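You operate a simulated robot arm through the tools that you are given. There is no shell and no other tool. Be economical: measure what you need, move in short steps, check, and stop when the job is done.

The job below is to be done with a simulated robot arm. You get a single attempt, and the scene is never put back.

## Task
Press the rivet started in the fixture slide till its head stands as proud as the press card says.
Fine: set the stop dial first; end with the fixture slide out and the dial back on 0 mm.

Only the result counts: the job must be done as asked and must still hold three seconds after the hand-in. Knocking over, shifting, dropping, spilling or breaking anything else fails it.

## Robot
A 7-joint arm with a two-finger parallel gripper, fixed in place. Base frame: the origin is at the foot of the arm, x ahead of it, y to its left, z up; the work surface is at about z = 912. Readings come in mm, degrees, newtons and seconds.
With the tool pointing down near the work surface it reaches from about 240 to 680 mm from the base axis. Its first joint turns from -66.0 to 66.0 degrees. Payload 2.4 kg.
The TCP is the grasp point between the finger pads, 30 mm short of the fingertips. In the tool frame z runs along the fingers and y along their closing line. The gripper opens to 94 mm. The fingers are 28 mm wide and 10 mm thick; the gripper's body (50 by 96 mm) begins 55 mm behind the TCP.
Orientation is that of the tool frame in the base frame, as a unit quaternion [x, y, z, w]. With the fingers straight down and closing along the base's y, the tool's x points along the base's -x, its y along +y and its z along -z.

## Interface
- The arm moves only by the tool arm_command. Its argument "targets" is a list of rows, each an object (a shift or turn left out is 0, a gripper value left out holds the last) with "travel": the shift along the tool's x, y, z in mm, a list of three; "delta_rot": the turn, a rotation vector about the tool's x, y, z in degrees, a list of three; "claw": the gripper command, from -1 (shut) to 1 (fully open), values between in proportion. In form: [{"travel": [x, y, z], "delta_rot": [ax, ay, az], "claw": claw}, ...]. A call has 1 to 8 rows; each row is the pose to reach, as a shift and turn from the pose commanded when the call began, along the tool's axes at that moment. Each row takes 0.2 s and may step no farther than 50 mm and 8.6 degrees from the row before; otherwise, or with a gripper value out of range, the whole call is refused. Where a pose cannot be reached the arm comes as near as it can. A force on the tool above 40 N (or 10 N above the force at the start of the call, whichever is more), or a blocked arm, ends the call early, and 0.2 s more pass. Each finger travels about 153 mm/s and halts on what it meets, pressing with about 44 N; the grip force reading is that of the motor and also rises with nothing between the fingers. The clock runs only during rows and for 0.2 s after the last one: add rows that repeat a pose to give the fingers time. It gives the time, the measured TCP pose, the force on the tool (base axes), the opening and the grip force at its end, in the units of the frame above (readings bear some noise), and new pictures: "show" is both (left out), scene, wrist or none.
- Cameras (640 x 400 px; columns grow to the right, rows downward): "scene" is fixed at [59.7, 496.5, 1454.2]; the picture's right is [-0.47, -0.88, 0.00], its down [-0.43, 0.23, -0.87] and it looks along [0.77, -0.41, -0.49] (base axes); focal length 226 px, centre (320, 200). "wrist" rides on the gripper at [-37, 0, -58] in the tool frame; the picture's right is [0.00, -1.00, 0.00], its down [0.97, 0.00, -0.24] and it looks along [0.24, 0.00, 0.97] (tool axes); focal length 218 px, centre (320, 200).
- measure_at(camera, pixels): for up to 12 pixels [column, row] of the newest picture of that camera ("zoom" is the newest enlarged one), the place [x, y, z] in the base frame of the surface seen there, good to about 2 mm. The clock stands still meanwhile.
- enlarge(camera, box): a new picture of the part [left, top, right, bottom] of that camera's present view, enlarged. The clock stands still meanwhile.
- job_done(): hands the job in; it is judged then, once.

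Keep the steps short. Do not move on a guess: measure, check each grasp and each placing, and mend mistakes. In all there are 80 turns and 120 pictures (those below and enlarged ones count). Leave the gripper open and the arm clear of the work at the hand-in unless told otherwise, and finish with a single line.

The tools are called after "Emit:" by a JSON object that holds its "name" and its "arguments". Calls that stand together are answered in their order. arm_command: Moves the arm, as the interface text tells. Its arguments: {"type":"object","properties":{"targets":{"type":"array"},"show":{"type":"string","enum":["both","scene","wrist","none"]}},"required":["targets"]} The other tools are called the same way: measure_at (camera, pixels) gives the place of the surface under pixels of a picture; enlarge (camera, box) takes an enlarged picture of a part of a camera's view; job_done () hands the job in.

At the start:

```text
t: 0.0
position: [315.7, 189.8, 1328.7]
tool_rot: [0.0, 1.0, 0.0, 0.0]
wrist_force: [0.8, 0.1, -0.4]
width: 94.1
grip_force: 0.0
```

scene: 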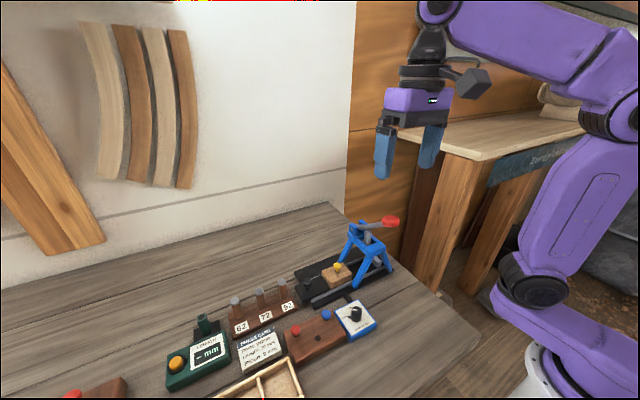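
wrist: 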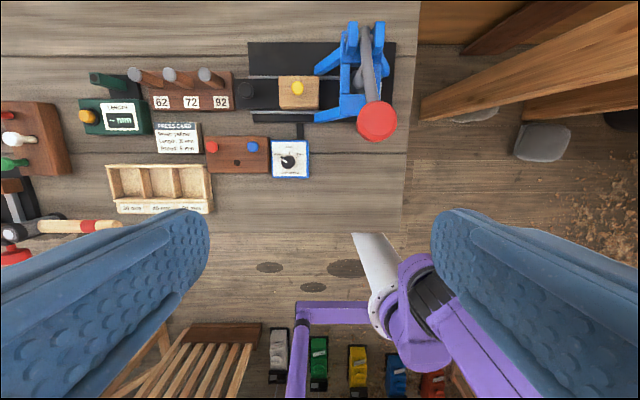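

I see the press (blue, red lever knob), the slide with a yellow rivet, the press card, the dial and the gauge. I'll enlarge these first.

Emit:
{"name": "enlarge", "arguments": {"camera": "wrist", "box": [60, 60, 240, 220]}}

Emit:
{"name": "enlarge", "arguments": {"camera": "wrist", "box": [200, 10, 420, 190]}}

Emit:
{"name": "enlarge", "arguments": {"camera": "scene", "box": [160, 200, 420, 400]}}

Emit:
{"name": "measure_at", "arguments": {"camera": "wrist", "pixels": [[376, 121], [372, 70], [297, 89], [288, 161], [252, 147], [211, 147], [237, 161], [245, 95], [320, 118], [122, 120], [87, 117], [300, 130]]}}

```text
2.50 times, centred on (150, 140) of wrist
```

zoom: 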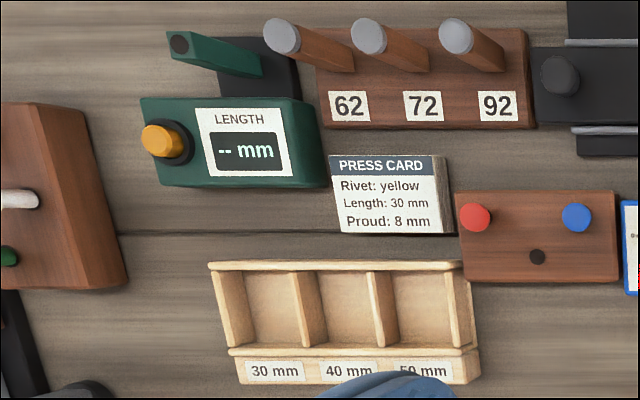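

```text
2.22 times, centred on (310, 100) of wrist
```

zoom: 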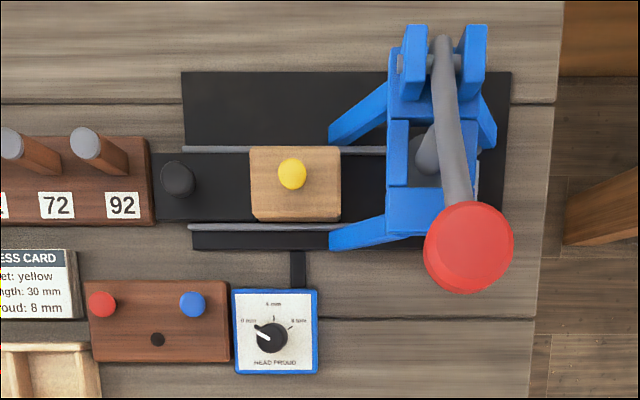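

```text
2.00 times, centred on (290, 300) of scene
```

zoom: 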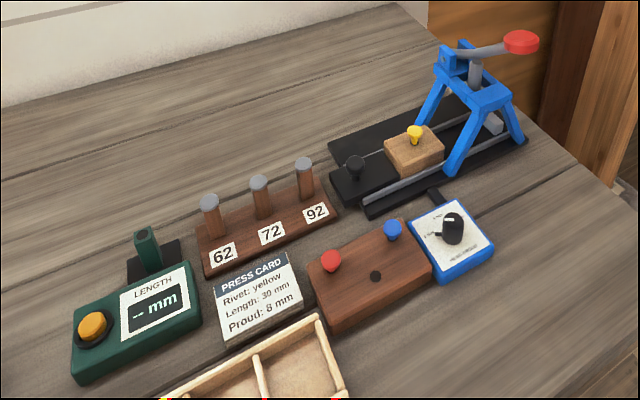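

```text
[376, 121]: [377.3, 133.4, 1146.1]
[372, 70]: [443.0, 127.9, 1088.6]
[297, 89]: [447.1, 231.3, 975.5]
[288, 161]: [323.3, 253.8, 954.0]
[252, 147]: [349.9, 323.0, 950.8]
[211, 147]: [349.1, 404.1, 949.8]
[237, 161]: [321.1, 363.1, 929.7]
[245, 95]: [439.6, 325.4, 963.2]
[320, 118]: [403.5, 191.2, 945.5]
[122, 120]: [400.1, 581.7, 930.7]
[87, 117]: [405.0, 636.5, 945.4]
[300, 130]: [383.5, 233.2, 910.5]
```

The card says yellow rivet, 30 mm long, 8 mm proud. The dial at about (323, 254) reads 0. I'll lower the hand above the dial for a close look.

Emit:
{"name": "arm_command", "arguments": {"targets": [{"travel": [0, 20, 40]}, {"travel": [0, 40, 80]}, {"travel": [-5, 60, 120]}, {"travel": [-7, 64, 160]}, {"travel": [-7, 64, 190]}]}}

```text
t: 1.2
position: [322.8, 255.6, 1137.4]
tool_rot: [0.0, 1.0, 0.0, 0.0]
wrist_force: [-0.3, -0.1, 0.5]
width: 93.9
grip_force: 0.1
```

scene: 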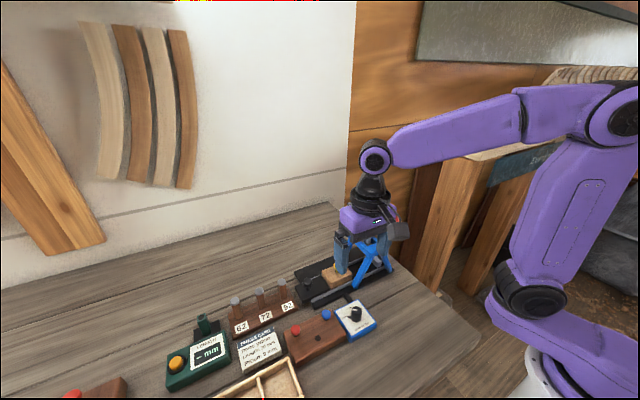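
wrist: 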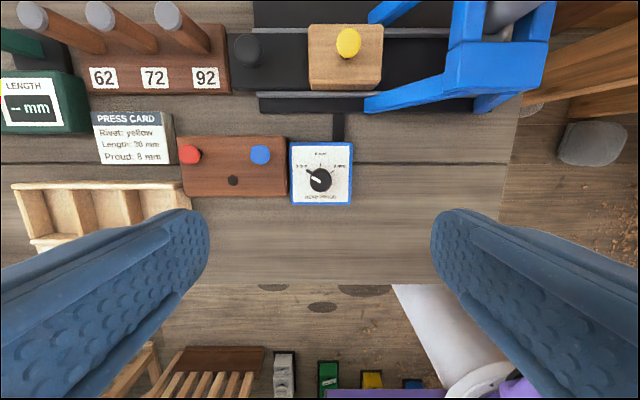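

Enlarging the dial and measuring the points around it.

Emit:
{"name": "enlarge", "arguments": {"camera": "wrist", "box": [280, 135, 368, 210]}}

Emit:
{"name": "measure_at", "arguments": {"camera": "zoom", "pixels": [[295, 330], [250, 292], [320, 150], [180, 235], [450, 240], [100, 80], [505, 80], [90, 480], [505, 490]]}}

Emit:
{"name": "measure_at", "arguments": {"camera": "wrist", "pixels": [[320, 178], [310, 173], [260, 155], [190, 155], [248, 45], [348, 38], [345, 75], [310, 60], [381, 60], [480, 70], [490, 20], [420, 45]]}}

```text
5.33 times, centred on (324, 172) of wrist
```

zoom: 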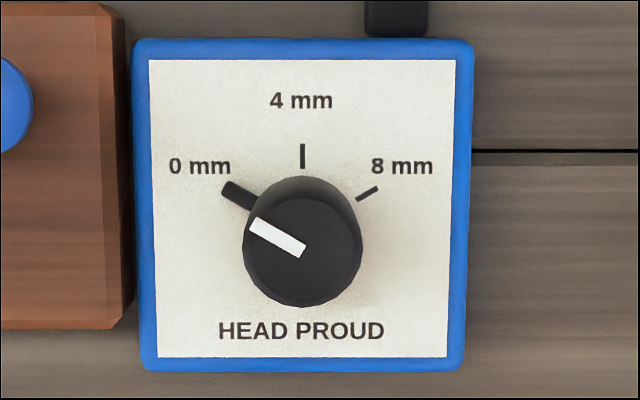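

```text
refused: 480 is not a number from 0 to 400
```

```text
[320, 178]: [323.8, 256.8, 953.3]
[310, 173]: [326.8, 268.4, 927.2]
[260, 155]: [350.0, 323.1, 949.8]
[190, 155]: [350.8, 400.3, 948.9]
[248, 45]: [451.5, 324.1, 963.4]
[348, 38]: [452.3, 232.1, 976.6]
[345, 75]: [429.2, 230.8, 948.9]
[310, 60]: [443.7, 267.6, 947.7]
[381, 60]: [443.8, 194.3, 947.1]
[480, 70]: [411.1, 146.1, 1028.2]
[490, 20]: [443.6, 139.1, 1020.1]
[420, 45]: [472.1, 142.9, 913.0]
```

The dial's nub points at 0 and 8 mm is 120° clockwise. Measuring the knob's edges, top and plate.

Emit:
{"name": "measure_at", "arguments": {"camera": "zoom", "pixels": [[302, 250], [248, 250], [356, 250], [302, 202], [302, 300], [232, 192], [200, 130], [420, 300], [302, 155], [366, 193], [302, 185], [225, 184]]}}

Emit:
{"name": "enlarge", "arguments": {"camera": "scene", "box": [320, 285, 390, 345]}}

```text
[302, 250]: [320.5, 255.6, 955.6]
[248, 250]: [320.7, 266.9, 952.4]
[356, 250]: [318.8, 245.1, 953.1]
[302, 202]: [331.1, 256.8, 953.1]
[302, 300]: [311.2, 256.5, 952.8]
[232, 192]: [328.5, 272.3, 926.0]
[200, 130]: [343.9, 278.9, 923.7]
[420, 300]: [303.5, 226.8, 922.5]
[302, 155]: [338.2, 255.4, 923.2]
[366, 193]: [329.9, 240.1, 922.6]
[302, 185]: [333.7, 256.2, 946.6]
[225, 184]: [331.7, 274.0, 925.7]
```

```text
6.67 times, centred on (355, 315) of scene
```

zoom: 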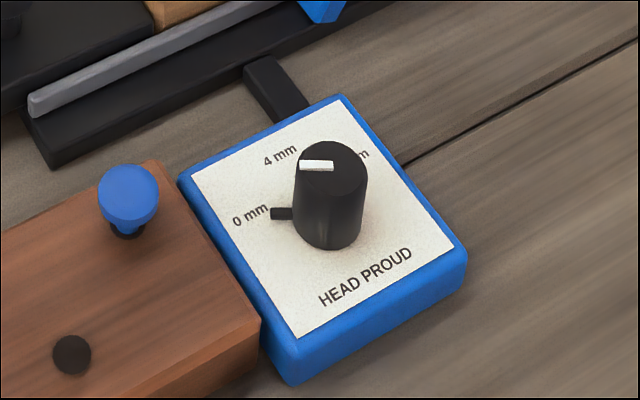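

The knob's centre is about (321, 256), radius 11, top at 953, and the nub is low on the plate. I'll turn the hand -60°, narrow the gripper and descend to just above it.

Emit:
{"name": "arm_command", "arguments": {"targets": [{"travel": [0, 0, 15], "delta_rot": [0, 0, -8.5], "claw": -0.2}, {"travel": [0, 0, 30], "delta_rot": [0, 0, -17]}, {"travel": [1, 0, 45], "delta_rot": [0, 0, -25.5]}, {"travel": [1, 0, 60], "delta_rot": [0, 0, -34]}, {"travel": [1.5, 0, 75], "delta_rot": [0, 0, -42.5]}, {"travel": [1.5, 0, 90], "delta_rot": [0, 0, -51]}, {"travel": [1.5, 0, 105], "delta_rot": [0, 0, -59.5]}, {"travel": [1.5, 0, 115], "delta_rot": [0, 0, -60]}]}}

```text
t: 3.0
position: [321.5, 255.5, 1023.5]
tool_rot: [-0.502, 0.865, -0.001, -0.001]
wrist_force: [-0.2, 0.3, 0.3]
width: 37.3
grip_force: 0.0
```

scene: 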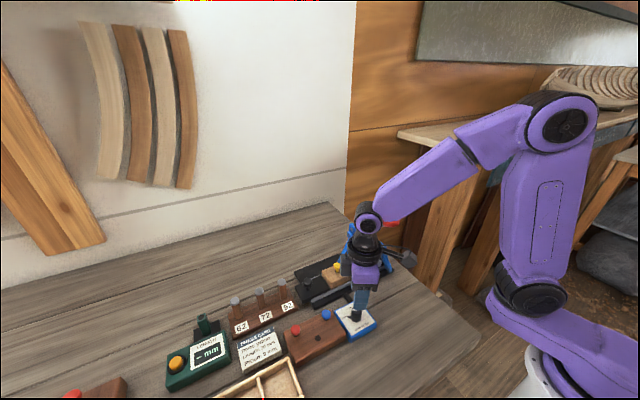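
wrist: 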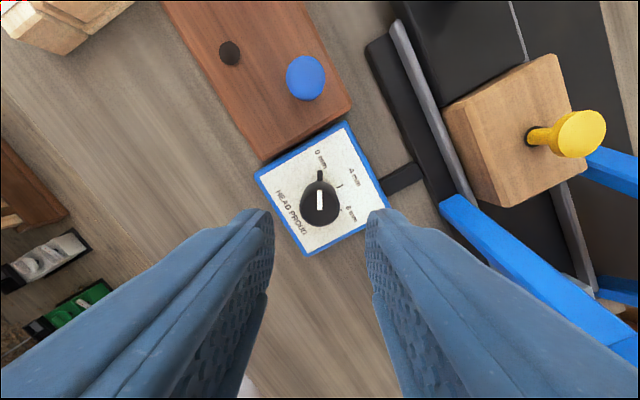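

The knob is centred between the fingers at (319, 203), nub perpendicular to the closing line. I'll descend 59 mm and close.

Emit:
{"name": "arm_command", "arguments": {"targets": [{"travel": [0, 0, 30]}, {"travel": [0, 0, 59]}, {"travel": [0, 0, 59], "claw": -0.6}, {"travel": [0, 0, 59], "claw": -1}, {"travel": [0, 0, 59]}]}}

```text
t: 4.2
position: [320.6, 254.7, 964.9]
tool_rot: [-0.5, 0.866, 0.0, 0.001]
wrist_force: [-5.0, -4.7, 33.4]
width: 25.4
grip_force: 44.8
```

scene: 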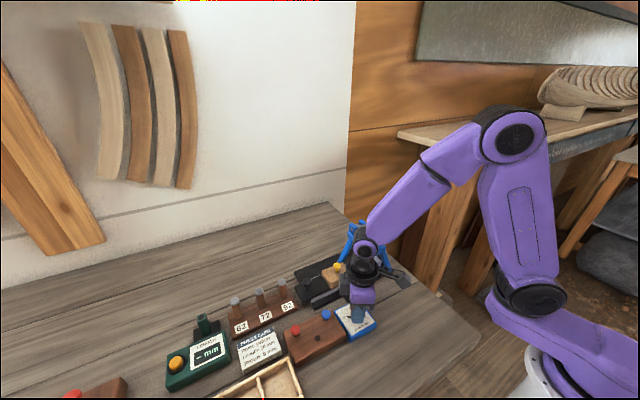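
wrist: 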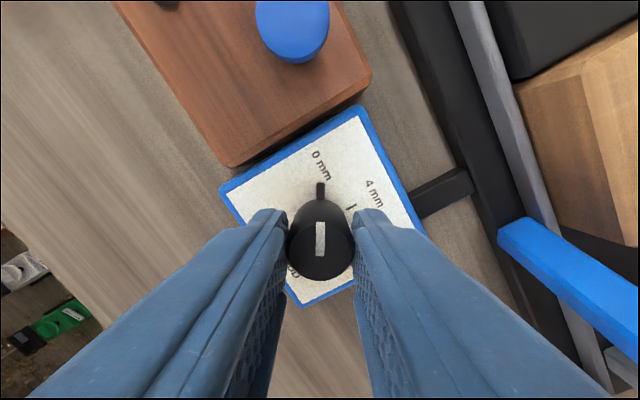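

The knob is held (opening 25.4), with about 33 N pushing up, so I'll ease up 1 mm and turn clockwise by stages.

Emit:
{"name": "arm_command", "arguments": {"targets": [{"travel": [0, 0, -1]}, {"travel": [0, 0, -1], "delta_rot": [0, 0, 8]}, {"travel": [0, 0, -1], "delta_rot": [0, 0, 16]}, {"travel": [0, 0, -1], "delta_rot": [0, 0, 24]}, {"travel": [0, 0, -1], "delta_rot": [0, 0, 30]}], "show": "wrist"}}

```text
t: 5.4
position: [321.1, 254.9, 965.2]
tool_rot: [-0.258, 0.966, -0.001, 0.0]
wrist_force: [-0.5, 1.1, -9.6]
width: 25.3
grip_force: 45.2
```

wrist: 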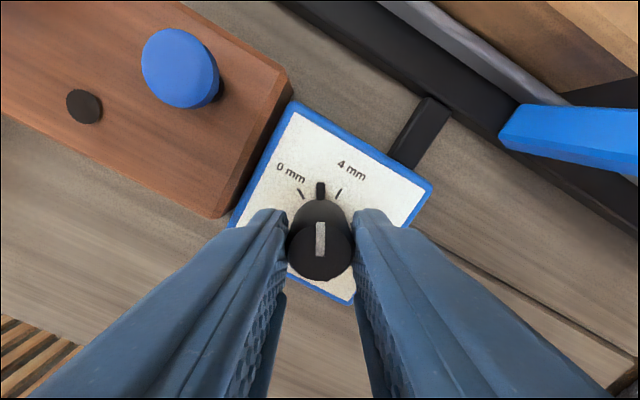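

The nub follows, now midway between 0 and 4. I'll turn on by 60°.

Emit:
{"name": "arm_command", "arguments": {"targets": [{"delta_rot": [0, 0, 8.5]}, {"delta_rot": [0, 0, 17]}, {"delta_rot": [0, 0, 25.5]}, {"delta_rot": [0, 0, 34]}, {"delta_rot": [0, 0, 42.5]}, {"delta_rot": [0, 0, 51]}, {"delta_rot": [0, 0, 59.5]}, {"delta_rot": [0, 0, 60]}], "show": "wrist"}}

Emit:
{"name": "arm_command", "arguments": {"targets": [{"delta_rot": [0, 0, 8]}, {"delta_rot": [0, 0, 16]}, {"delta_rot": [0, 0, 24]}, {"delta_rot": [0, 0, 29]}, {"delta_rot": [0, 0, 29]}], "show": "wrist"}}

```text
t: 7.2
position: [321.4, 256.2, 964.0]
tool_rot: [0.259, 0.966, -0.001, 0.0]
wrist_force: [-1.3, 4.7, -30.9]
width: 25.5
grip_force: 45.4
```

wrist: 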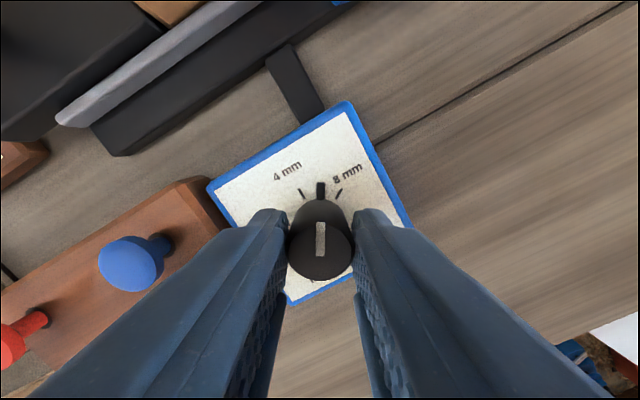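

```text
t: 8.4
position: [321.0, 254.6, 965.2]
tool_rot: [0.493, 0.87, -0.001, -0.001]
wrist_force: [-2.7, 1.6, -28.2]
width: 25.5
grip_force: 44.7
```

wrist: 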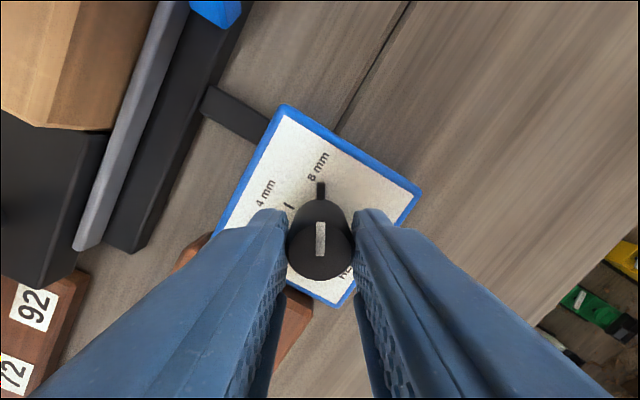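

The nub covers the 8 mm mark. I'll open a bit and rise, then check the dial.

Emit:
{"name": "arm_command", "arguments": {"targets": [{"travel": [0, 0, 0], "claw": -0.2}, {"travel": [0, 0, 0]}, {"travel": [0, 0, -45]}, {"travel": [0, 0, -90]}]}}

Emit:
{"name": "enlarge", "arguments": {"camera": "wrist", "box": [255, 120, 405, 240]}}

```text
t: 9.4
position: [319.7, 254.3, 1055.2]
tool_rot: [0.492, 0.87, 0.001, 0.0]
wrist_force: [-0.5, -0.5, -0.3]
width: 37.4
grip_force: 0.0
```

scene: 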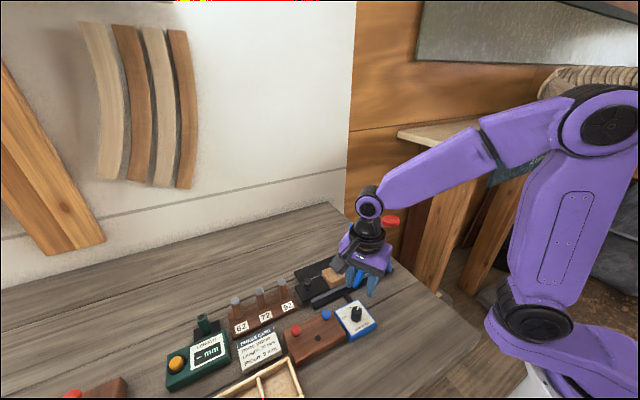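
wrist: 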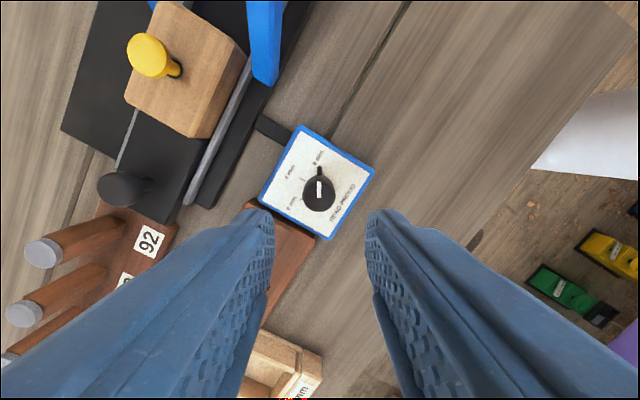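

```text
3.33 times, centred on (330, 180) of wrist
```

zoom: 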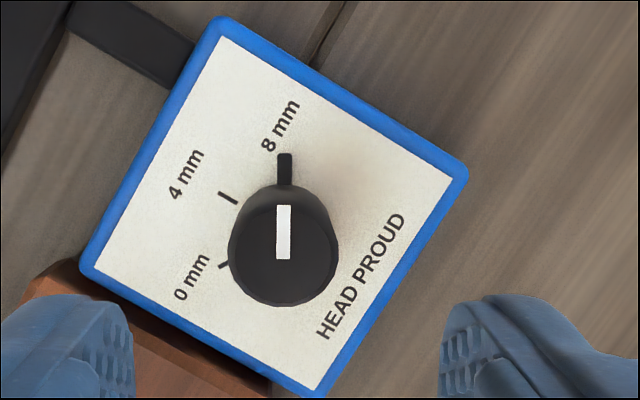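

The dial reads 8 mm. Next I'll turn the hand back to neutral, rise, and look down over the slide handle.

Emit:
{"name": "arm_command", "arguments": {"targets": [{"travel": [0, 0, -35], "delta_rot": [0, 0, -8.5]}, {"travel": [0, 0, -70], "delta_rot": [0, 0, -17]}, {"travel": [4, 20, -90], "delta_rot": [0, 0, -25.5]}, {"travel": [8, 40, -90], "delta_rot": [0, 0, -34]}, {"travel": [12, 60, -90], "delta_rot": [0, 0, -42.5]}, {"travel": [16, 80, -90], "delta_rot": [0, 0, -51]}, {"travel": [18.8, 104.6, -90], "delta_rot": [0, 0, -59]}, {"travel": [18.8, 104.6, -90], "delta_rot": [0, 0, -59]}]}}

```text
t: 11.2
position: [401.1, 324.2, 1145.4]
tool_rot: [-0.001, 1.0, 0.0, 0.0]
wrist_force: [-0.3, -0.4, -0.1]
width: 37.8
grip_force: 0.1
```

scene: 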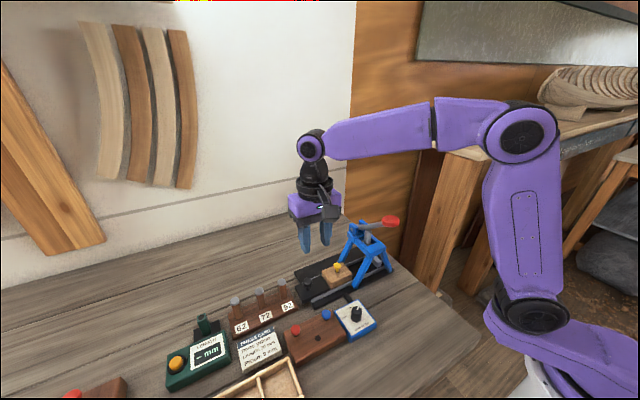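
wrist: 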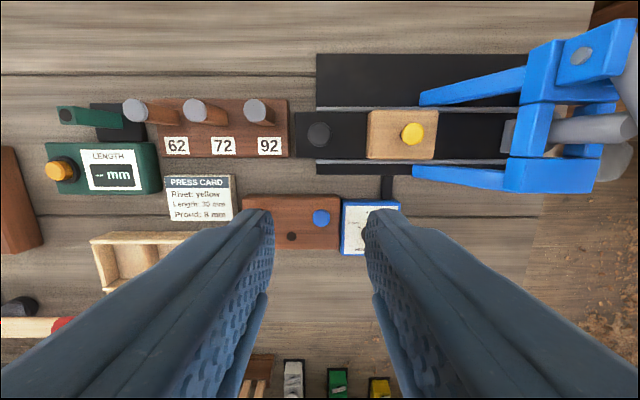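

Emit:
{"name": "enlarge", "arguments": {"camera": "wrist", "box": [230, 40, 470, 190]}}

Emit:
{"name": "measure_at", "arguments": {"camera": "wrist", "pixels": [[318, 134], [307, 134], [330, 134], [318, 124], [318, 145], [345, 140], [256, 108], [262, 122], [300, 120], [430, 112], [433, 136], [350, 108]]}}

Emit:
{"name": "measure_at", "arguments": {"camera": "wrist", "pixels": [[412, 133], [370, 135], [507, 135], [511, 120], [490, 130], [430, 172], [520, 175], [425, 98], [570, 127], [630, 130], [545, 110], [340, 168]]}}

```text
2.67 times, centred on (350, 115) of wrist
```

zoom: 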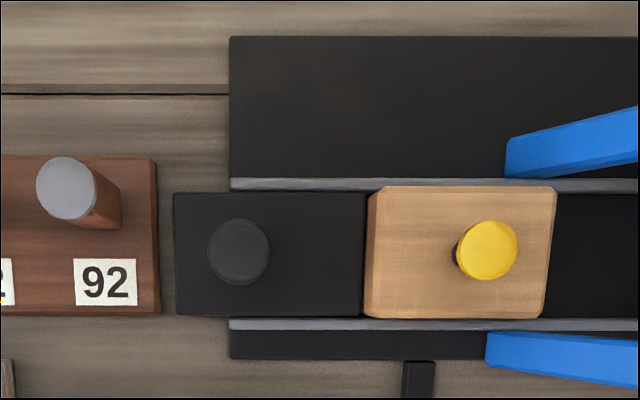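

```text
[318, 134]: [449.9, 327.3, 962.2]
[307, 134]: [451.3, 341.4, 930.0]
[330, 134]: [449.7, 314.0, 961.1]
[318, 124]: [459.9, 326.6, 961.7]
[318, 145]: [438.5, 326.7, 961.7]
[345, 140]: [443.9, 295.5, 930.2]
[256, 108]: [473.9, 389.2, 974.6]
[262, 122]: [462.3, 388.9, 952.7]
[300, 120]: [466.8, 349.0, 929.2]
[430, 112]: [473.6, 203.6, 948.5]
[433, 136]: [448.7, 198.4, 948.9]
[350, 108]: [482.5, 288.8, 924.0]
```

```text
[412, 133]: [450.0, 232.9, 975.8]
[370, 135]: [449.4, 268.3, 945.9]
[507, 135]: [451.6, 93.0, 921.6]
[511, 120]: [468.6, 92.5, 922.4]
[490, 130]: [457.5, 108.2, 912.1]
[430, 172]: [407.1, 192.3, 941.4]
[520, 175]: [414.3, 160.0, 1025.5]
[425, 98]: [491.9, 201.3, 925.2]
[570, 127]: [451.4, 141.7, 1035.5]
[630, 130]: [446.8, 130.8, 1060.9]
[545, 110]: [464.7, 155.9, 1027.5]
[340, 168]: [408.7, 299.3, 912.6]
```

The handle is at about (449.5, 327), top 962, with enough clearance to the 92 post for fingers closing along y. I'll go down above it.

Emit:
{"name": "arm_command", "arguments": {"targets": [{"travel": [-40, 2, 20]}, {"travel": [-48.4, 2.8, 60]}, {"travel": [-48.4, 2.8, 100]}, {"travel": [-48.4, 2.8, 130]}, {"travel": [-48.4, 2.8, 130]}], "show": "wrist"}}

```text
t: 12.4
position: [450.6, 326.8, 1016.3]
tool_rot: [0.0, 1.0, 0.0, 0.0]
wrist_force: [-0.8, -0.2, -0.3]
width: 37.5
grip_force: 0.1
```

wrist: 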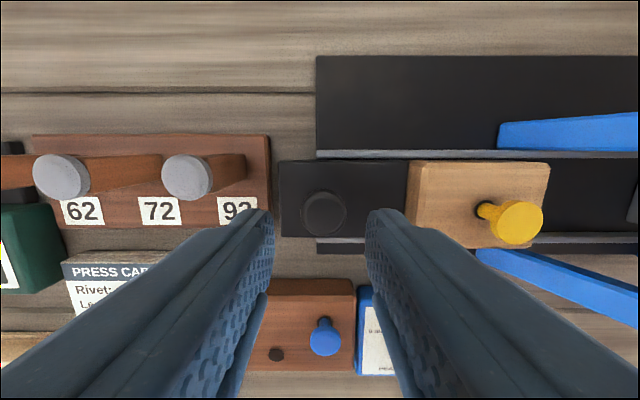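

The handle is at (324, 213), so the hand is about 1.5 mm off in y. I'll correct, descend 51 mm and close.

Emit:
{"name": "arm_command", "arguments": {"targets": [{"travel": [0, -1.5, 30]}, {"travel": [0, -1.5, 51]}, {"travel": [0, -1.5, 51], "claw": -0.6}, {"travel": [0, -1.5, 51], "claw": -1}, {"travel": [0, -1.5, 51]}]}}

```text
t: 13.6
position: [449.1, 324.5, 964.8]
tool_rot: [0.0, 1.0, 0.0, 0.0]
wrist_force: [-6.8, -10.3, 16.9]
width: 25.3
grip_force: 44.7
```

scene: 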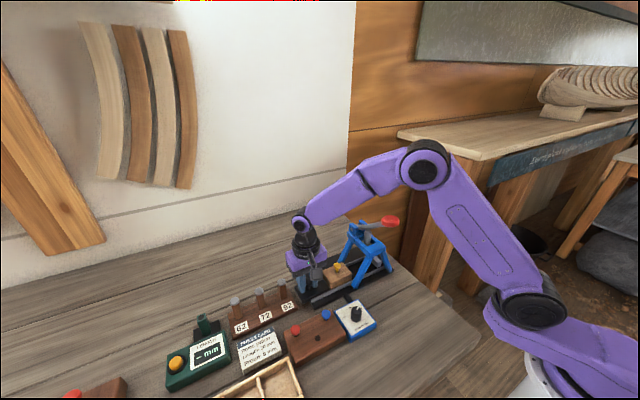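
wrist: 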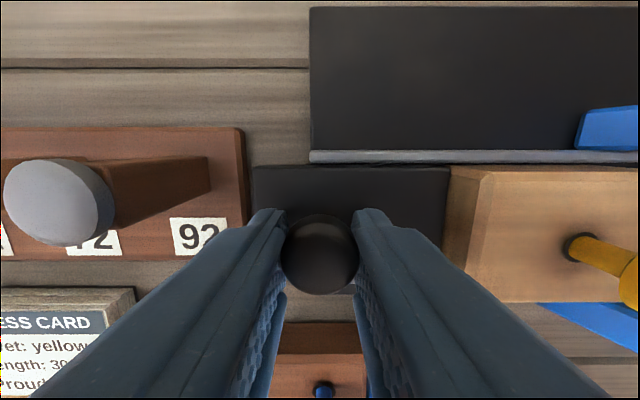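

The handle is held. I'll push the slide toward -y by 50 mm in short steps and check.

Emit:
{"name": "arm_command", "arguments": {"targets": [{"travel": [0, -10, 0]}, {"travel": [0, -20, 0]}, {"travel": [0, -30, 0]}, {"travel": [0, -40, 0]}, {"travel": [0, -50, 0]}]}}

```text
t: 14.8
position: [449.2, 277.2, 965.4]
tool_rot: [0.0, 1.0, 0.0, 0.0]
wrist_force: [-11.7, 1.7, 18.0]
width: 25.2
grip_force: 45.3
```

scene: 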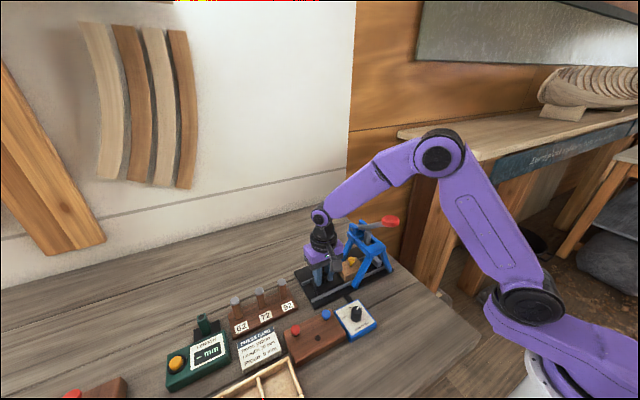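
wrist: 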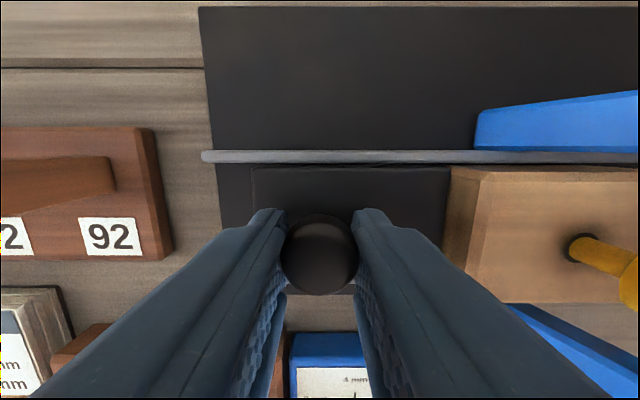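

The slide moved with it. Pushing on until it meets the stop.

Emit:
{"name": "arm_command", "arguments": {"targets": [{"travel": [0, -7, 0]}, {"travel": [0, -14, 0]}, {"travel": [0, -21, 0]}, {"travel": [0, -27, 0]}, {"travel": [0, -32, 0]}, {"travel": [0, -36, 0]}, {"travel": [0, -39, 0]}]}}

Emit:
{"name": "enlarge", "arguments": {"camera": "scene", "box": [280, 190, 420, 320]}}

```text
t: 16.4
position: [449.4, 237.1, 964.8]
tool_rot: [0.0, 1.0, 0.001, -0.001]
wrist_force: [-15.2, 2.2, 16.6]
width: 25.1
grip_force: 45.0
```

scene: 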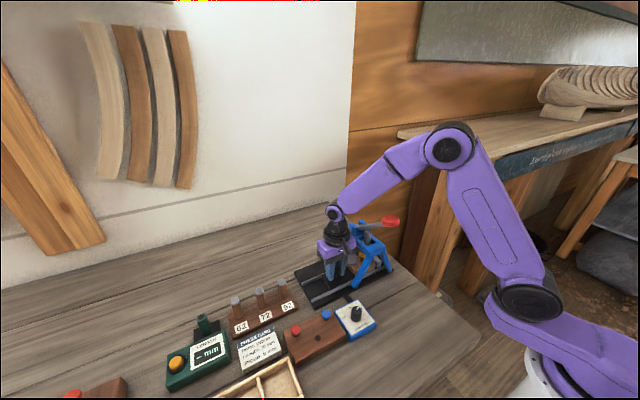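
wrist: 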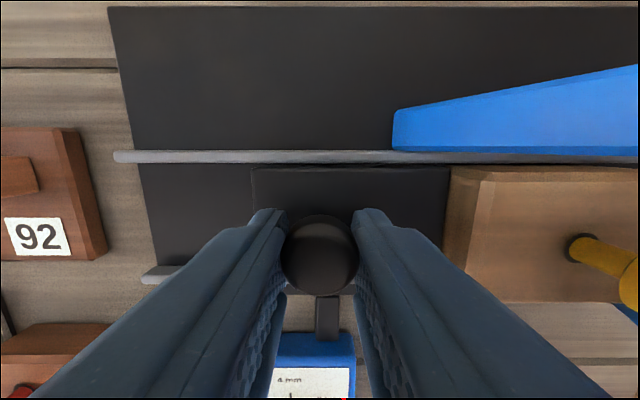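

```text
3.08 times, centred on (350, 255) of scene
```

zoom: 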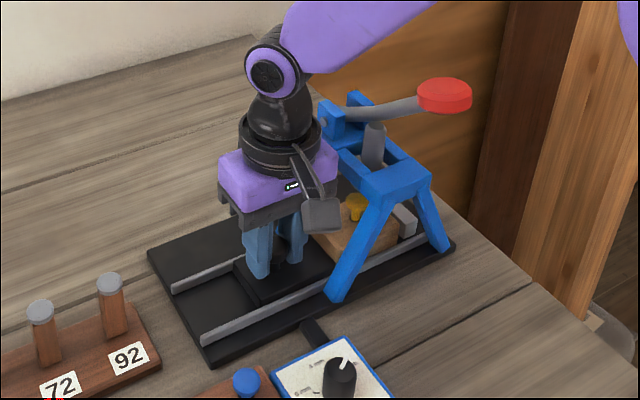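

The block is nearly at the grey stop, with little force in y. I'll push in 2 mm steps, watching the clearance to the frame.

Emit:
{"name": "arm_command", "arguments": {"targets": [{"travel": [0, -2, 0]}, {"travel": [0, -4, 0]}, {"travel": [0, -6, 0]}, {"travel": [0, -8, 0]}], "show": "wrist"}}

Emit:
{"name": "enlarge", "arguments": {"camera": "scene", "box": [320, 200, 410, 290]}}

```text
t: 17.4
position: [449.8, 228.8, 965.5]
tool_rot: [-0.001, 1.0, 0.001, -0.001]
wrist_force: [-15.2, -0.4, 17.1]
width: 25.3
grip_force: 45.2
```

wrist: 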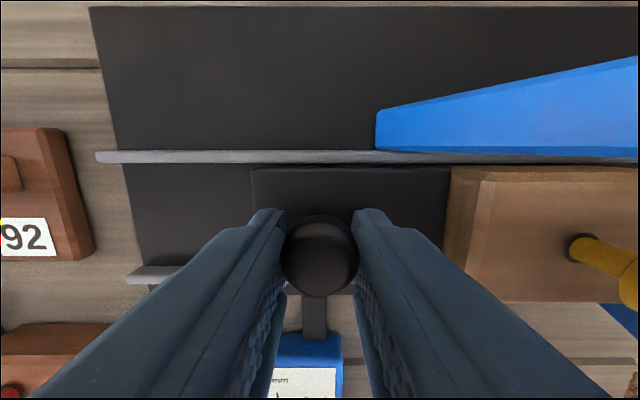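

```text
4.44 times, centred on (365, 245) of scene
```

zoom: 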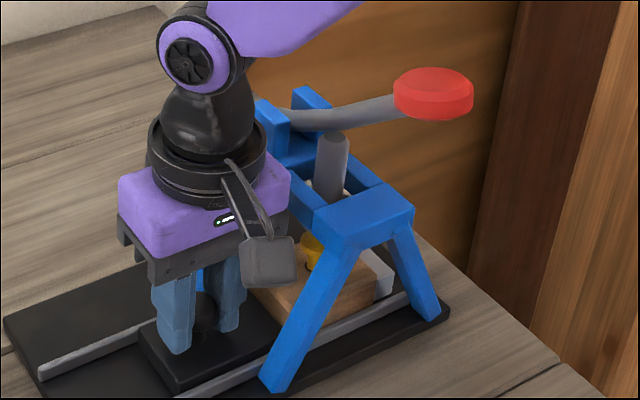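

Emit:
{"name": "measure_at", "arguments": {"camera": "zoom", "pixels": [[320, 212], [335, 200], [300, 190], [275, 120], [333, 150], [385, 285], [312, 245], [370, 262], [430, 85], [290, 185], [395, 280]]}}

```text
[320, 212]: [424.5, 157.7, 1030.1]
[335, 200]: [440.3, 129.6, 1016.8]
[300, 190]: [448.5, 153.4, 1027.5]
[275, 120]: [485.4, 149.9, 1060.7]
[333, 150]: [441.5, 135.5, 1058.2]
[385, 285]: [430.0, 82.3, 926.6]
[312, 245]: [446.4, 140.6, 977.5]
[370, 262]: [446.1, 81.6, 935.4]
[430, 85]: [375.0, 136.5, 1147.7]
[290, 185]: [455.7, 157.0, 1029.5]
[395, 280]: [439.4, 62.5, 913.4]
```

The frame edge is at y about 158 and my hand's edge at 181, so there is room. Rivet is at about y 136, ram near 131. Pushing on to contact.

Emit:
{"name": "arm_command", "arguments": {"targets": [{"travel": [0, -1.5, 0]}, {"travel": [0, -3, 0]}, {"travel": [0, -4.5, 0]}, {"travel": [0, -6, 0]}, {"travel": [0, -7, 0]}, {"travel": [0, -8, 0]}], "show": "wrist"}}

Emit:
{"name": "enlarge", "arguments": {"camera": "scene", "box": [320, 200, 410, 290]}}

```text
t: 18.8
position: [448.8, 223.7, 964.9]
tool_rot: [-0.002, 1.0, 0.002, 0.001]
wrist_force: [-9.7, 22.9, -0.9]
width: 25.2
grip_force: 45.1
```

wrist: 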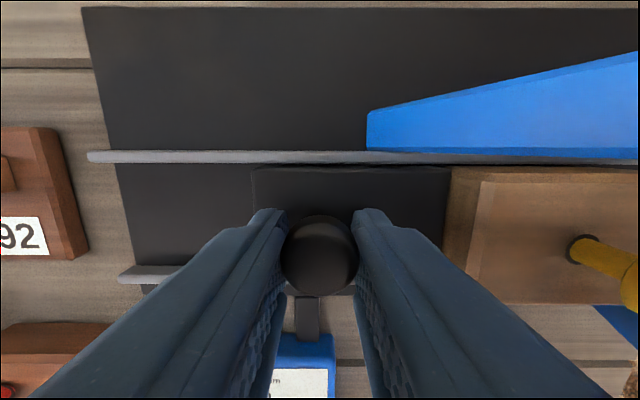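

```text
4.44 times, centred on (365, 245) of scene
```

zoom: 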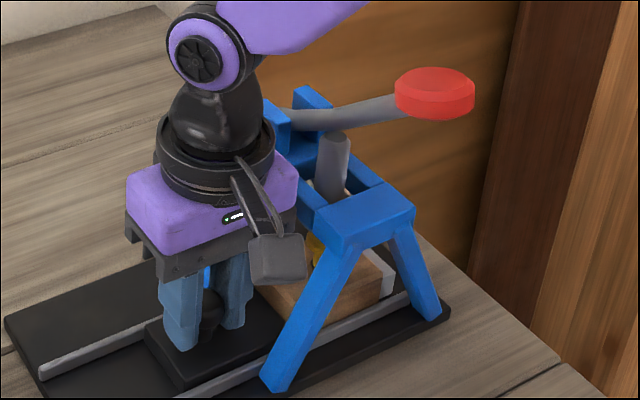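

The slide is against its stop (23 N in y, handle at y 224). I'll release, rise and back off a little.

Emit:
{"name": "arm_command", "arguments": {"targets": [{"travel": [0, -6, 0], "claw": -0.2}, {"travel": [0, -6, 0]}, {"travel": [0, -5, -45]}, {"travel": [0, 10, -90]}, {"travel": [0, 10, -135]}, {"travel": [10, 10, -180]}, {"travel": [30, 10, -220]}, {"travel": [60, 0, -250]}]}}

Emit:
{"name": "enlarge", "arguments": {"camera": "scene", "box": [310, 190, 420, 300]}}

```text
t: 20.6
position: [387.5, 220.9, 1215.0]
tool_rot: [0.0, 1.0, 0.0, -0.002]
wrist_force: [-0.5, -0.4, 0.5]
width: 37.6
grip_force: 0.0
```

scene: 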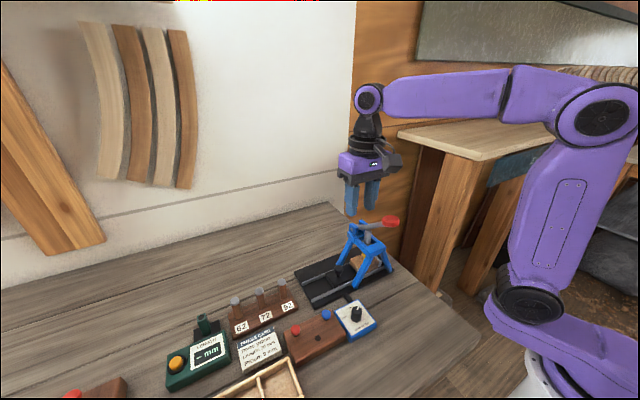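
wrist: 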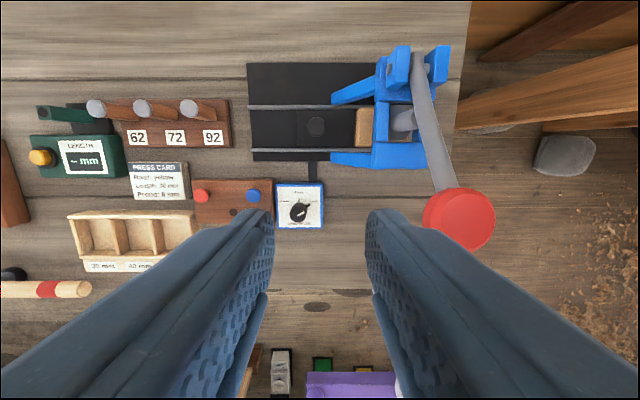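

```text
3.64 times, centred on (365, 245) of scene
```

zoom: 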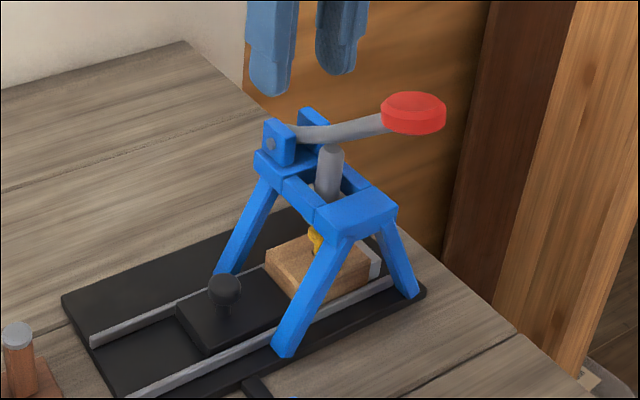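

The slide is under the ram. Now measuring the lever's knob and pivot.

Emit:
{"name": "measure_at", "arguments": {"camera": "zoom", "pixels": [[413, 100], [385, 105], [443, 105], [413, 93], [413, 125], [272, 145], [310, 115], [340, 132], [328, 152], [370, 125]]}}

Emit:
{"name": "measure_at", "arguments": {"camera": "wrist", "pixels": [[465, 215], [428, 215], [490, 215], [462, 195], [462, 235], [440, 150], [415, 65], [425, 110], [400, 120], [440, 180]]}}

```text
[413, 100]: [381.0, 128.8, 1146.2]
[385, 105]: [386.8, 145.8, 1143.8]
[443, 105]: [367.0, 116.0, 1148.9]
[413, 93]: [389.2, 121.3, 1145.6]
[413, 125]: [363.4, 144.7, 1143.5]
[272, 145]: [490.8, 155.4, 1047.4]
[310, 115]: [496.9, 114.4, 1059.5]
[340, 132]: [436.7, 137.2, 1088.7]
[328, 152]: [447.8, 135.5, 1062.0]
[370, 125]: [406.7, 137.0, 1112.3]
```

```text
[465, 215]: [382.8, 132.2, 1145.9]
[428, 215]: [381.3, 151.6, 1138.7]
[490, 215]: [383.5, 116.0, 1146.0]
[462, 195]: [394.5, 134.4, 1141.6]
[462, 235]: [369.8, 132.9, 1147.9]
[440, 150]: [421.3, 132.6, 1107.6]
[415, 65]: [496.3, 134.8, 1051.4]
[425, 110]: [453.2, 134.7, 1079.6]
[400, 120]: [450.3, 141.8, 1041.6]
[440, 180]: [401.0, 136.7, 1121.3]
```

Knob centre about (378, 133), top 1146; pivot about (491, 133, 1048), radius about 143. I'll close the gripper and go above the knob.

Emit:
{"name": "arm_command", "arguments": {"targets": [{"travel": [0, -30, 0], "claw": -1}, {"travel": [5, -60, 0]}, {"travel": [10, -88, 0]}, {"travel": [10, -88, 15]}, {"travel": [10, -88, 25]}]}}

Emit:
{"name": "enlarge", "arguments": {"camera": "scene", "box": [330, 170, 430, 260]}}

```text
t: 21.8
position: [379.7, 134.6, 1190.1]
tool_rot: [0.001, 1.0, 0.0, -0.001]
wrist_force: [-0.9, -0.1, -0.1]
width: 0.1
grip_force: 33.3
```

scene: 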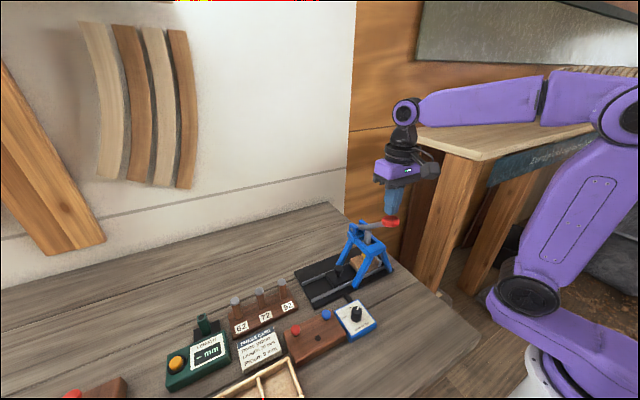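
wrist: 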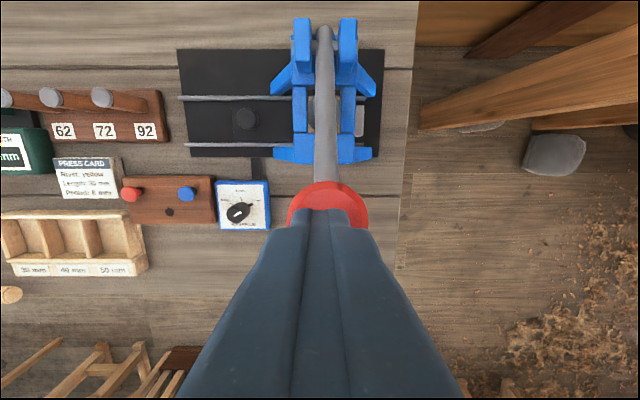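

```text
4.44 times, centred on (380, 215) of scene
```

zoom: 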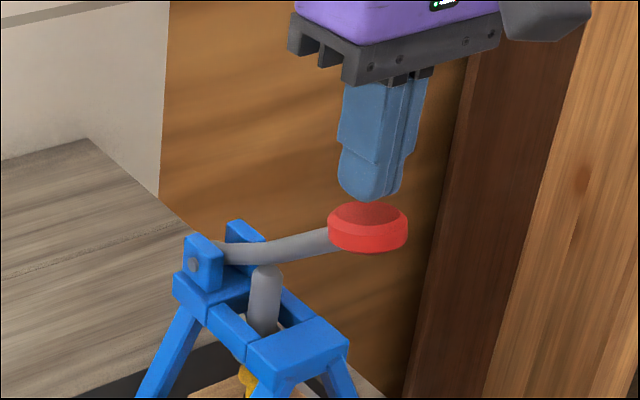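

Fingertips are centred 13 mm above the knob. Pressing down along its arc in short steps, reading the force.

Emit:
{"name": "arm_command", "arguments": {"targets": [{"travel": [1, -1, 8]}, {"travel": [2, -1, 14]}, {"travel": [5, -1, 20]}, {"travel": [9, -1, 26]}, {"travel": [13, -1, 33]}], "show": "scene"}}

Emit:
{"name": "enlarge", "arguments": {"camera": "scene", "box": [330, 190, 420, 280]}}

```text
t: 23.0
position: [366.8, 133.0, 1155.9]
tool_rot: [0.0, 1.0, 0.0, 0.0]
wrist_force: [-0.9, -0.9, 3.0]
width: 0.1
grip_force: 32.8
```

scene: 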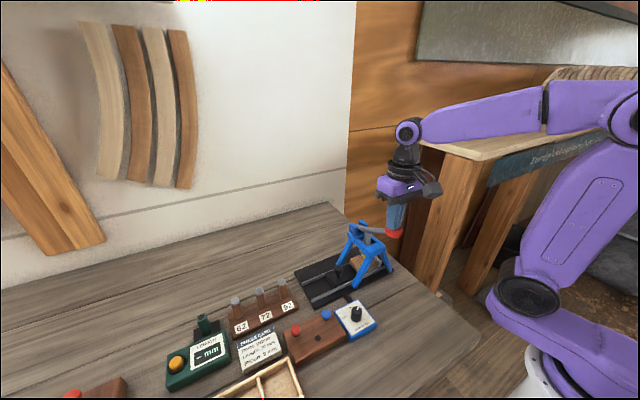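

```text
4.44 times, centred on (375, 235) of scene
```

zoom: 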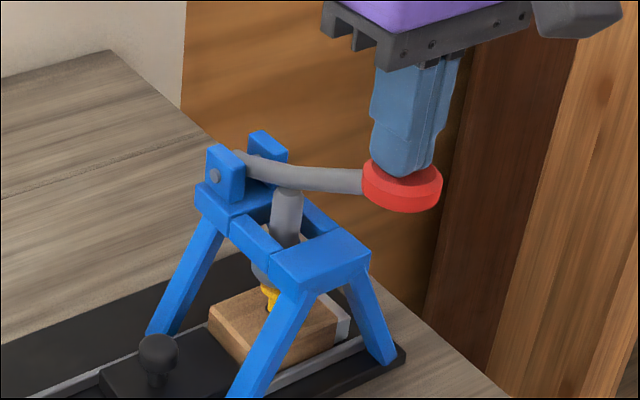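

The lever follows lightly (3 N) and the ram nears the head. Continuing down.

Emit:
{"name": "arm_command", "arguments": {"targets": [{"travel": [2, 0, 5]}, {"travel": [4, 0, 10]}, {"travel": [6, 0, 15]}, {"travel": [8, 0, 20]}, {"travel": [9.5, 0, 25]}, {"travel": [11, 0, 30]}], "show": "scene"}}

Emit:
{"name": "enlarge", "arguments": {"camera": "scene", "box": [330, 200, 420, 290]}}

```text
t: 24.4
position: [354.0, 131.8, 1127.0]
tool_rot: [0.0, 1.0, 0.0, -0.002]
wrist_force: [-11.6, -0.5, 9.6]
width: 0.2
grip_force: 32.6
```

scene: 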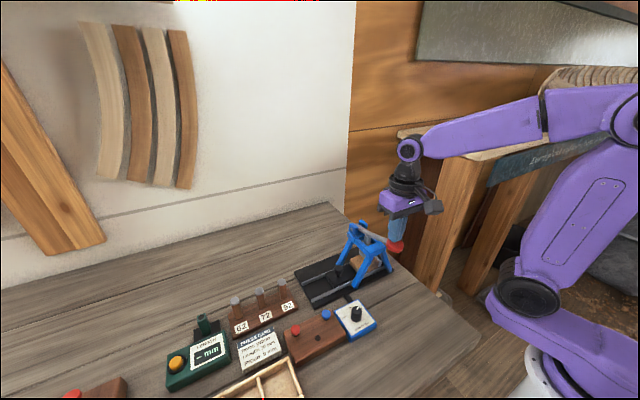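

```text
4.44 times, centred on (375, 245) of scene
```

zoom: 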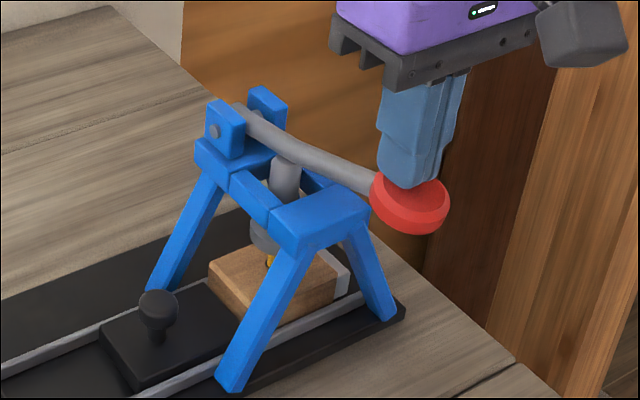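

Force is 11.6 N in -x and 9.6 N up, so the knob's face is tilting. Measuring the knob and ram now.

Emit:
{"name": "measure_at", "arguments": {"camera": "zoom", "pixels": [[375, 190], [400, 200], [440, 195], [445, 205], [405, 225], [340, 165], [290, 145], [285, 160], [265, 240], [269, 262], [320, 255], [212, 130]]}}

Emit:
{"name": "enlarge", "arguments": {"camera": "wrist", "box": [220, 0, 420, 240]}}

```text
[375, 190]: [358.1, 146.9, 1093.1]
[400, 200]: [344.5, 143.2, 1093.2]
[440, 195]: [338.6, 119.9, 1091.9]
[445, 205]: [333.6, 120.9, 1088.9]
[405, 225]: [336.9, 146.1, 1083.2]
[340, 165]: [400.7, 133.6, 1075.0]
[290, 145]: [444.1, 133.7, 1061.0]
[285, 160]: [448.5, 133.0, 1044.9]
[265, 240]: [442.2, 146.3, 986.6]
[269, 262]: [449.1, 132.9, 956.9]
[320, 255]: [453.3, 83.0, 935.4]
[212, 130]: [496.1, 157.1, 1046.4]
```

```text
1.67 times, centred on (320, 120) of wrist
```

zoom: 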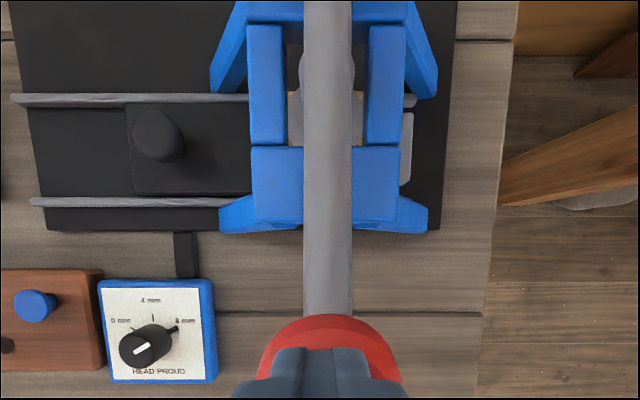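

Knob centre is about x 350 with the tips on it. Continuing nearly straight down.

Emit:
{"name": "arm_command", "arguments": {"targets": [{"travel": [1, 0, 4]}, {"travel": [1, 0, 8]}, {"travel": [1, 0, 12]}, {"travel": [1, 0, 16]}, {"travel": [1, 0, 20]}], "show": "scene"}}

Emit:
{"name": "enlarge", "arguments": {"camera": "scene", "box": [330, 200, 420, 290]}}

```text
t: 25.6
position: [356.2, 132.2, 1106.4]
tool_rot: [0.0, 1.0, 0.001, 0.001]
wrist_force: [-3.5, 0.1, 4.5]
width: 0.1
grip_force: 33.3
```

scene: 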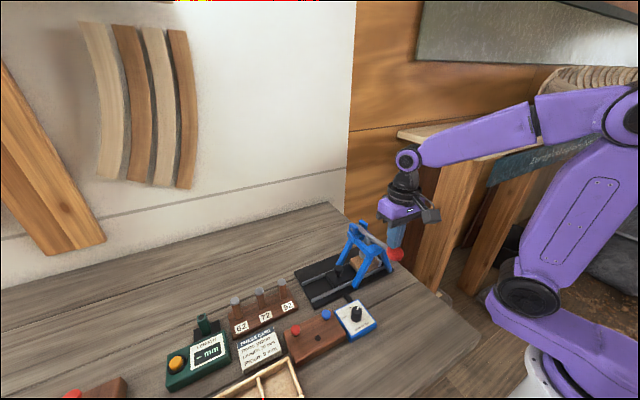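

```text
4.44 times, centred on (375, 245) of scene
```

zoom: 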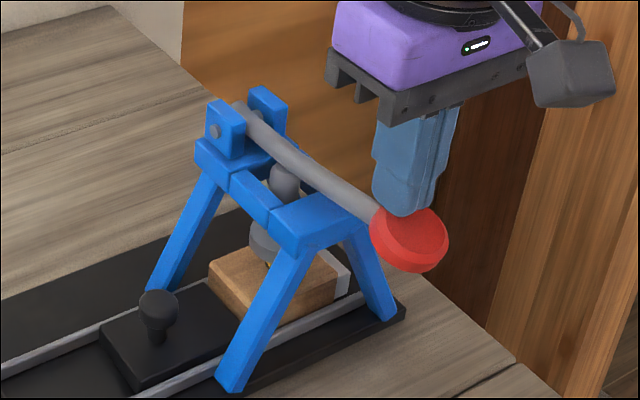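

Low force still (4.5 N). Measuring knob and ram positions before pushing further.

Emit:
{"name": "measure_at", "arguments": {"camera": "zoom", "pixels": [[410, 240], [425, 215], [375, 210], [440, 250], [350, 200], [320, 180], [285, 180], [265, 240], [265, 255], [300, 225], [320, 215]]}}

```text
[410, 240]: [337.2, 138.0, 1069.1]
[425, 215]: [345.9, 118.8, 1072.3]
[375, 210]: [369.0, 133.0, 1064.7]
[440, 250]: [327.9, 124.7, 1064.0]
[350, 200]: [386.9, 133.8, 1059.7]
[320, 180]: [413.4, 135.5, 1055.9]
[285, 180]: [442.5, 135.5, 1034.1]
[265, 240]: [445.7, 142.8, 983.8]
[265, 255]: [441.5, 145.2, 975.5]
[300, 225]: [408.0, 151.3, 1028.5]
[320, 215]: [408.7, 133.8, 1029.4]
```

The lever is about level, with the tips on the rear half of the knob and the rod beneath. Pressing on straight down in 3 mm steps.

Emit:
{"name": "arm_command", "arguments": {"targets": [{"travel": [0, 0, 3]}, {"travel": [0, 0, 6]}, {"travel": [0, 0, 9]}, {"travel": [0, 0, 12]}, {"travel": [0, 0, 15]}], "show": "scene"}}

Emit:
{"name": "enlarge", "arguments": {"camera": "scene", "box": [330, 200, 420, 290]}}

```text
t: 26.4
position: [353.3, 132.6, 1100.0]
tool_rot: [-0.001, 1.0, 0.0, 0.0]
wrist_force: [-9.3, -3.1, 19.7]
width: 0.0
grip_force: 33.4
stopped in row 4: the force on the tool passed its limit (the readings are from after the stop); the commanded pose is now the measured one
```

scene: 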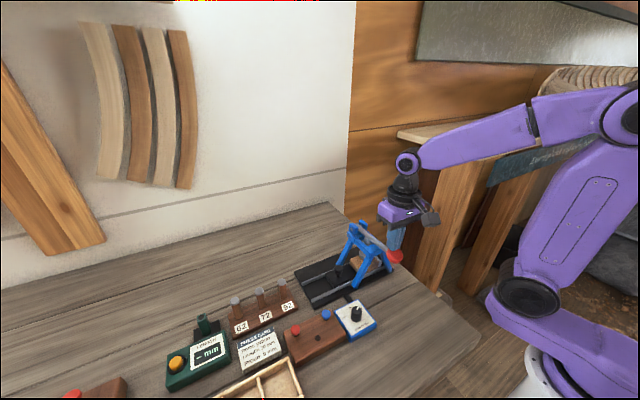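

```text
4.44 times, centred on (375, 245) of scene
```

zoom: 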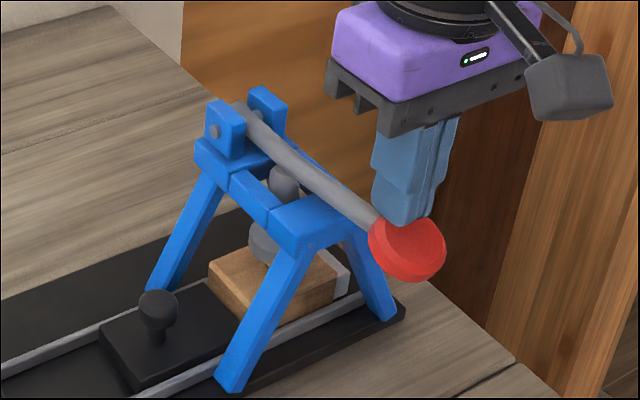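

The force limit hit at TCP z 1100: either the stop or rivet resistance. I'll press again gently and see whether it yields.

Emit:
{"name": "arm_command", "arguments": {"targets": [{"travel": [0, 0, 1]}, {"travel": [0, 0, 2]}, {"travel": [0, 0, 3]}, {"travel": [0, 0, 4]}, {"travel": [0, 0, 5]}, {"travel": [0, 0, 6]}], "show": "scene"}}

Emit:
{"name": "enlarge", "arguments": {"camera": "scene", "box": [345, 235, 395, 280]}}

```text
t: 26.9
position: [354.2, 132.1, 1100.5]
tool_rot: [0.0, 1.0, -0.001, 0.002]
wrist_force: [-9.3, -3.3, 17.3]
width: 0.0
grip_force: 33.3
stopped in row 2: the force on the tool passed its limit (the readings are from after the stop); the commanded pose is now the measured one
```

scene: 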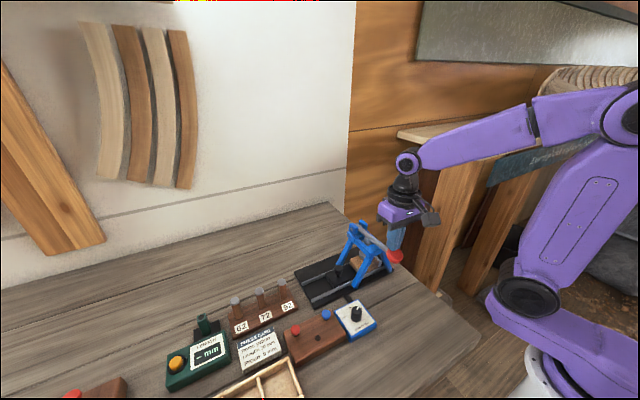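

```text
8.89 times, centred on (370, 258) of scene
```

zoom: 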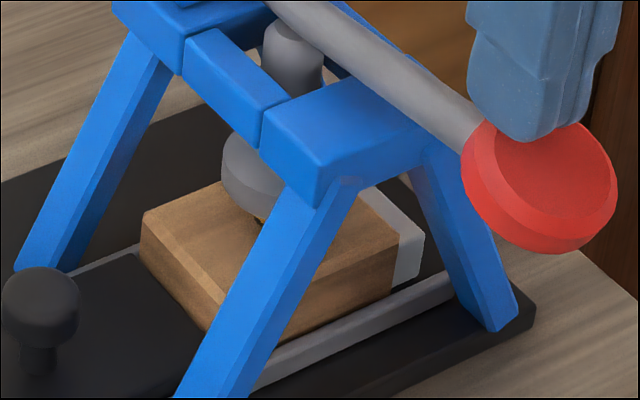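

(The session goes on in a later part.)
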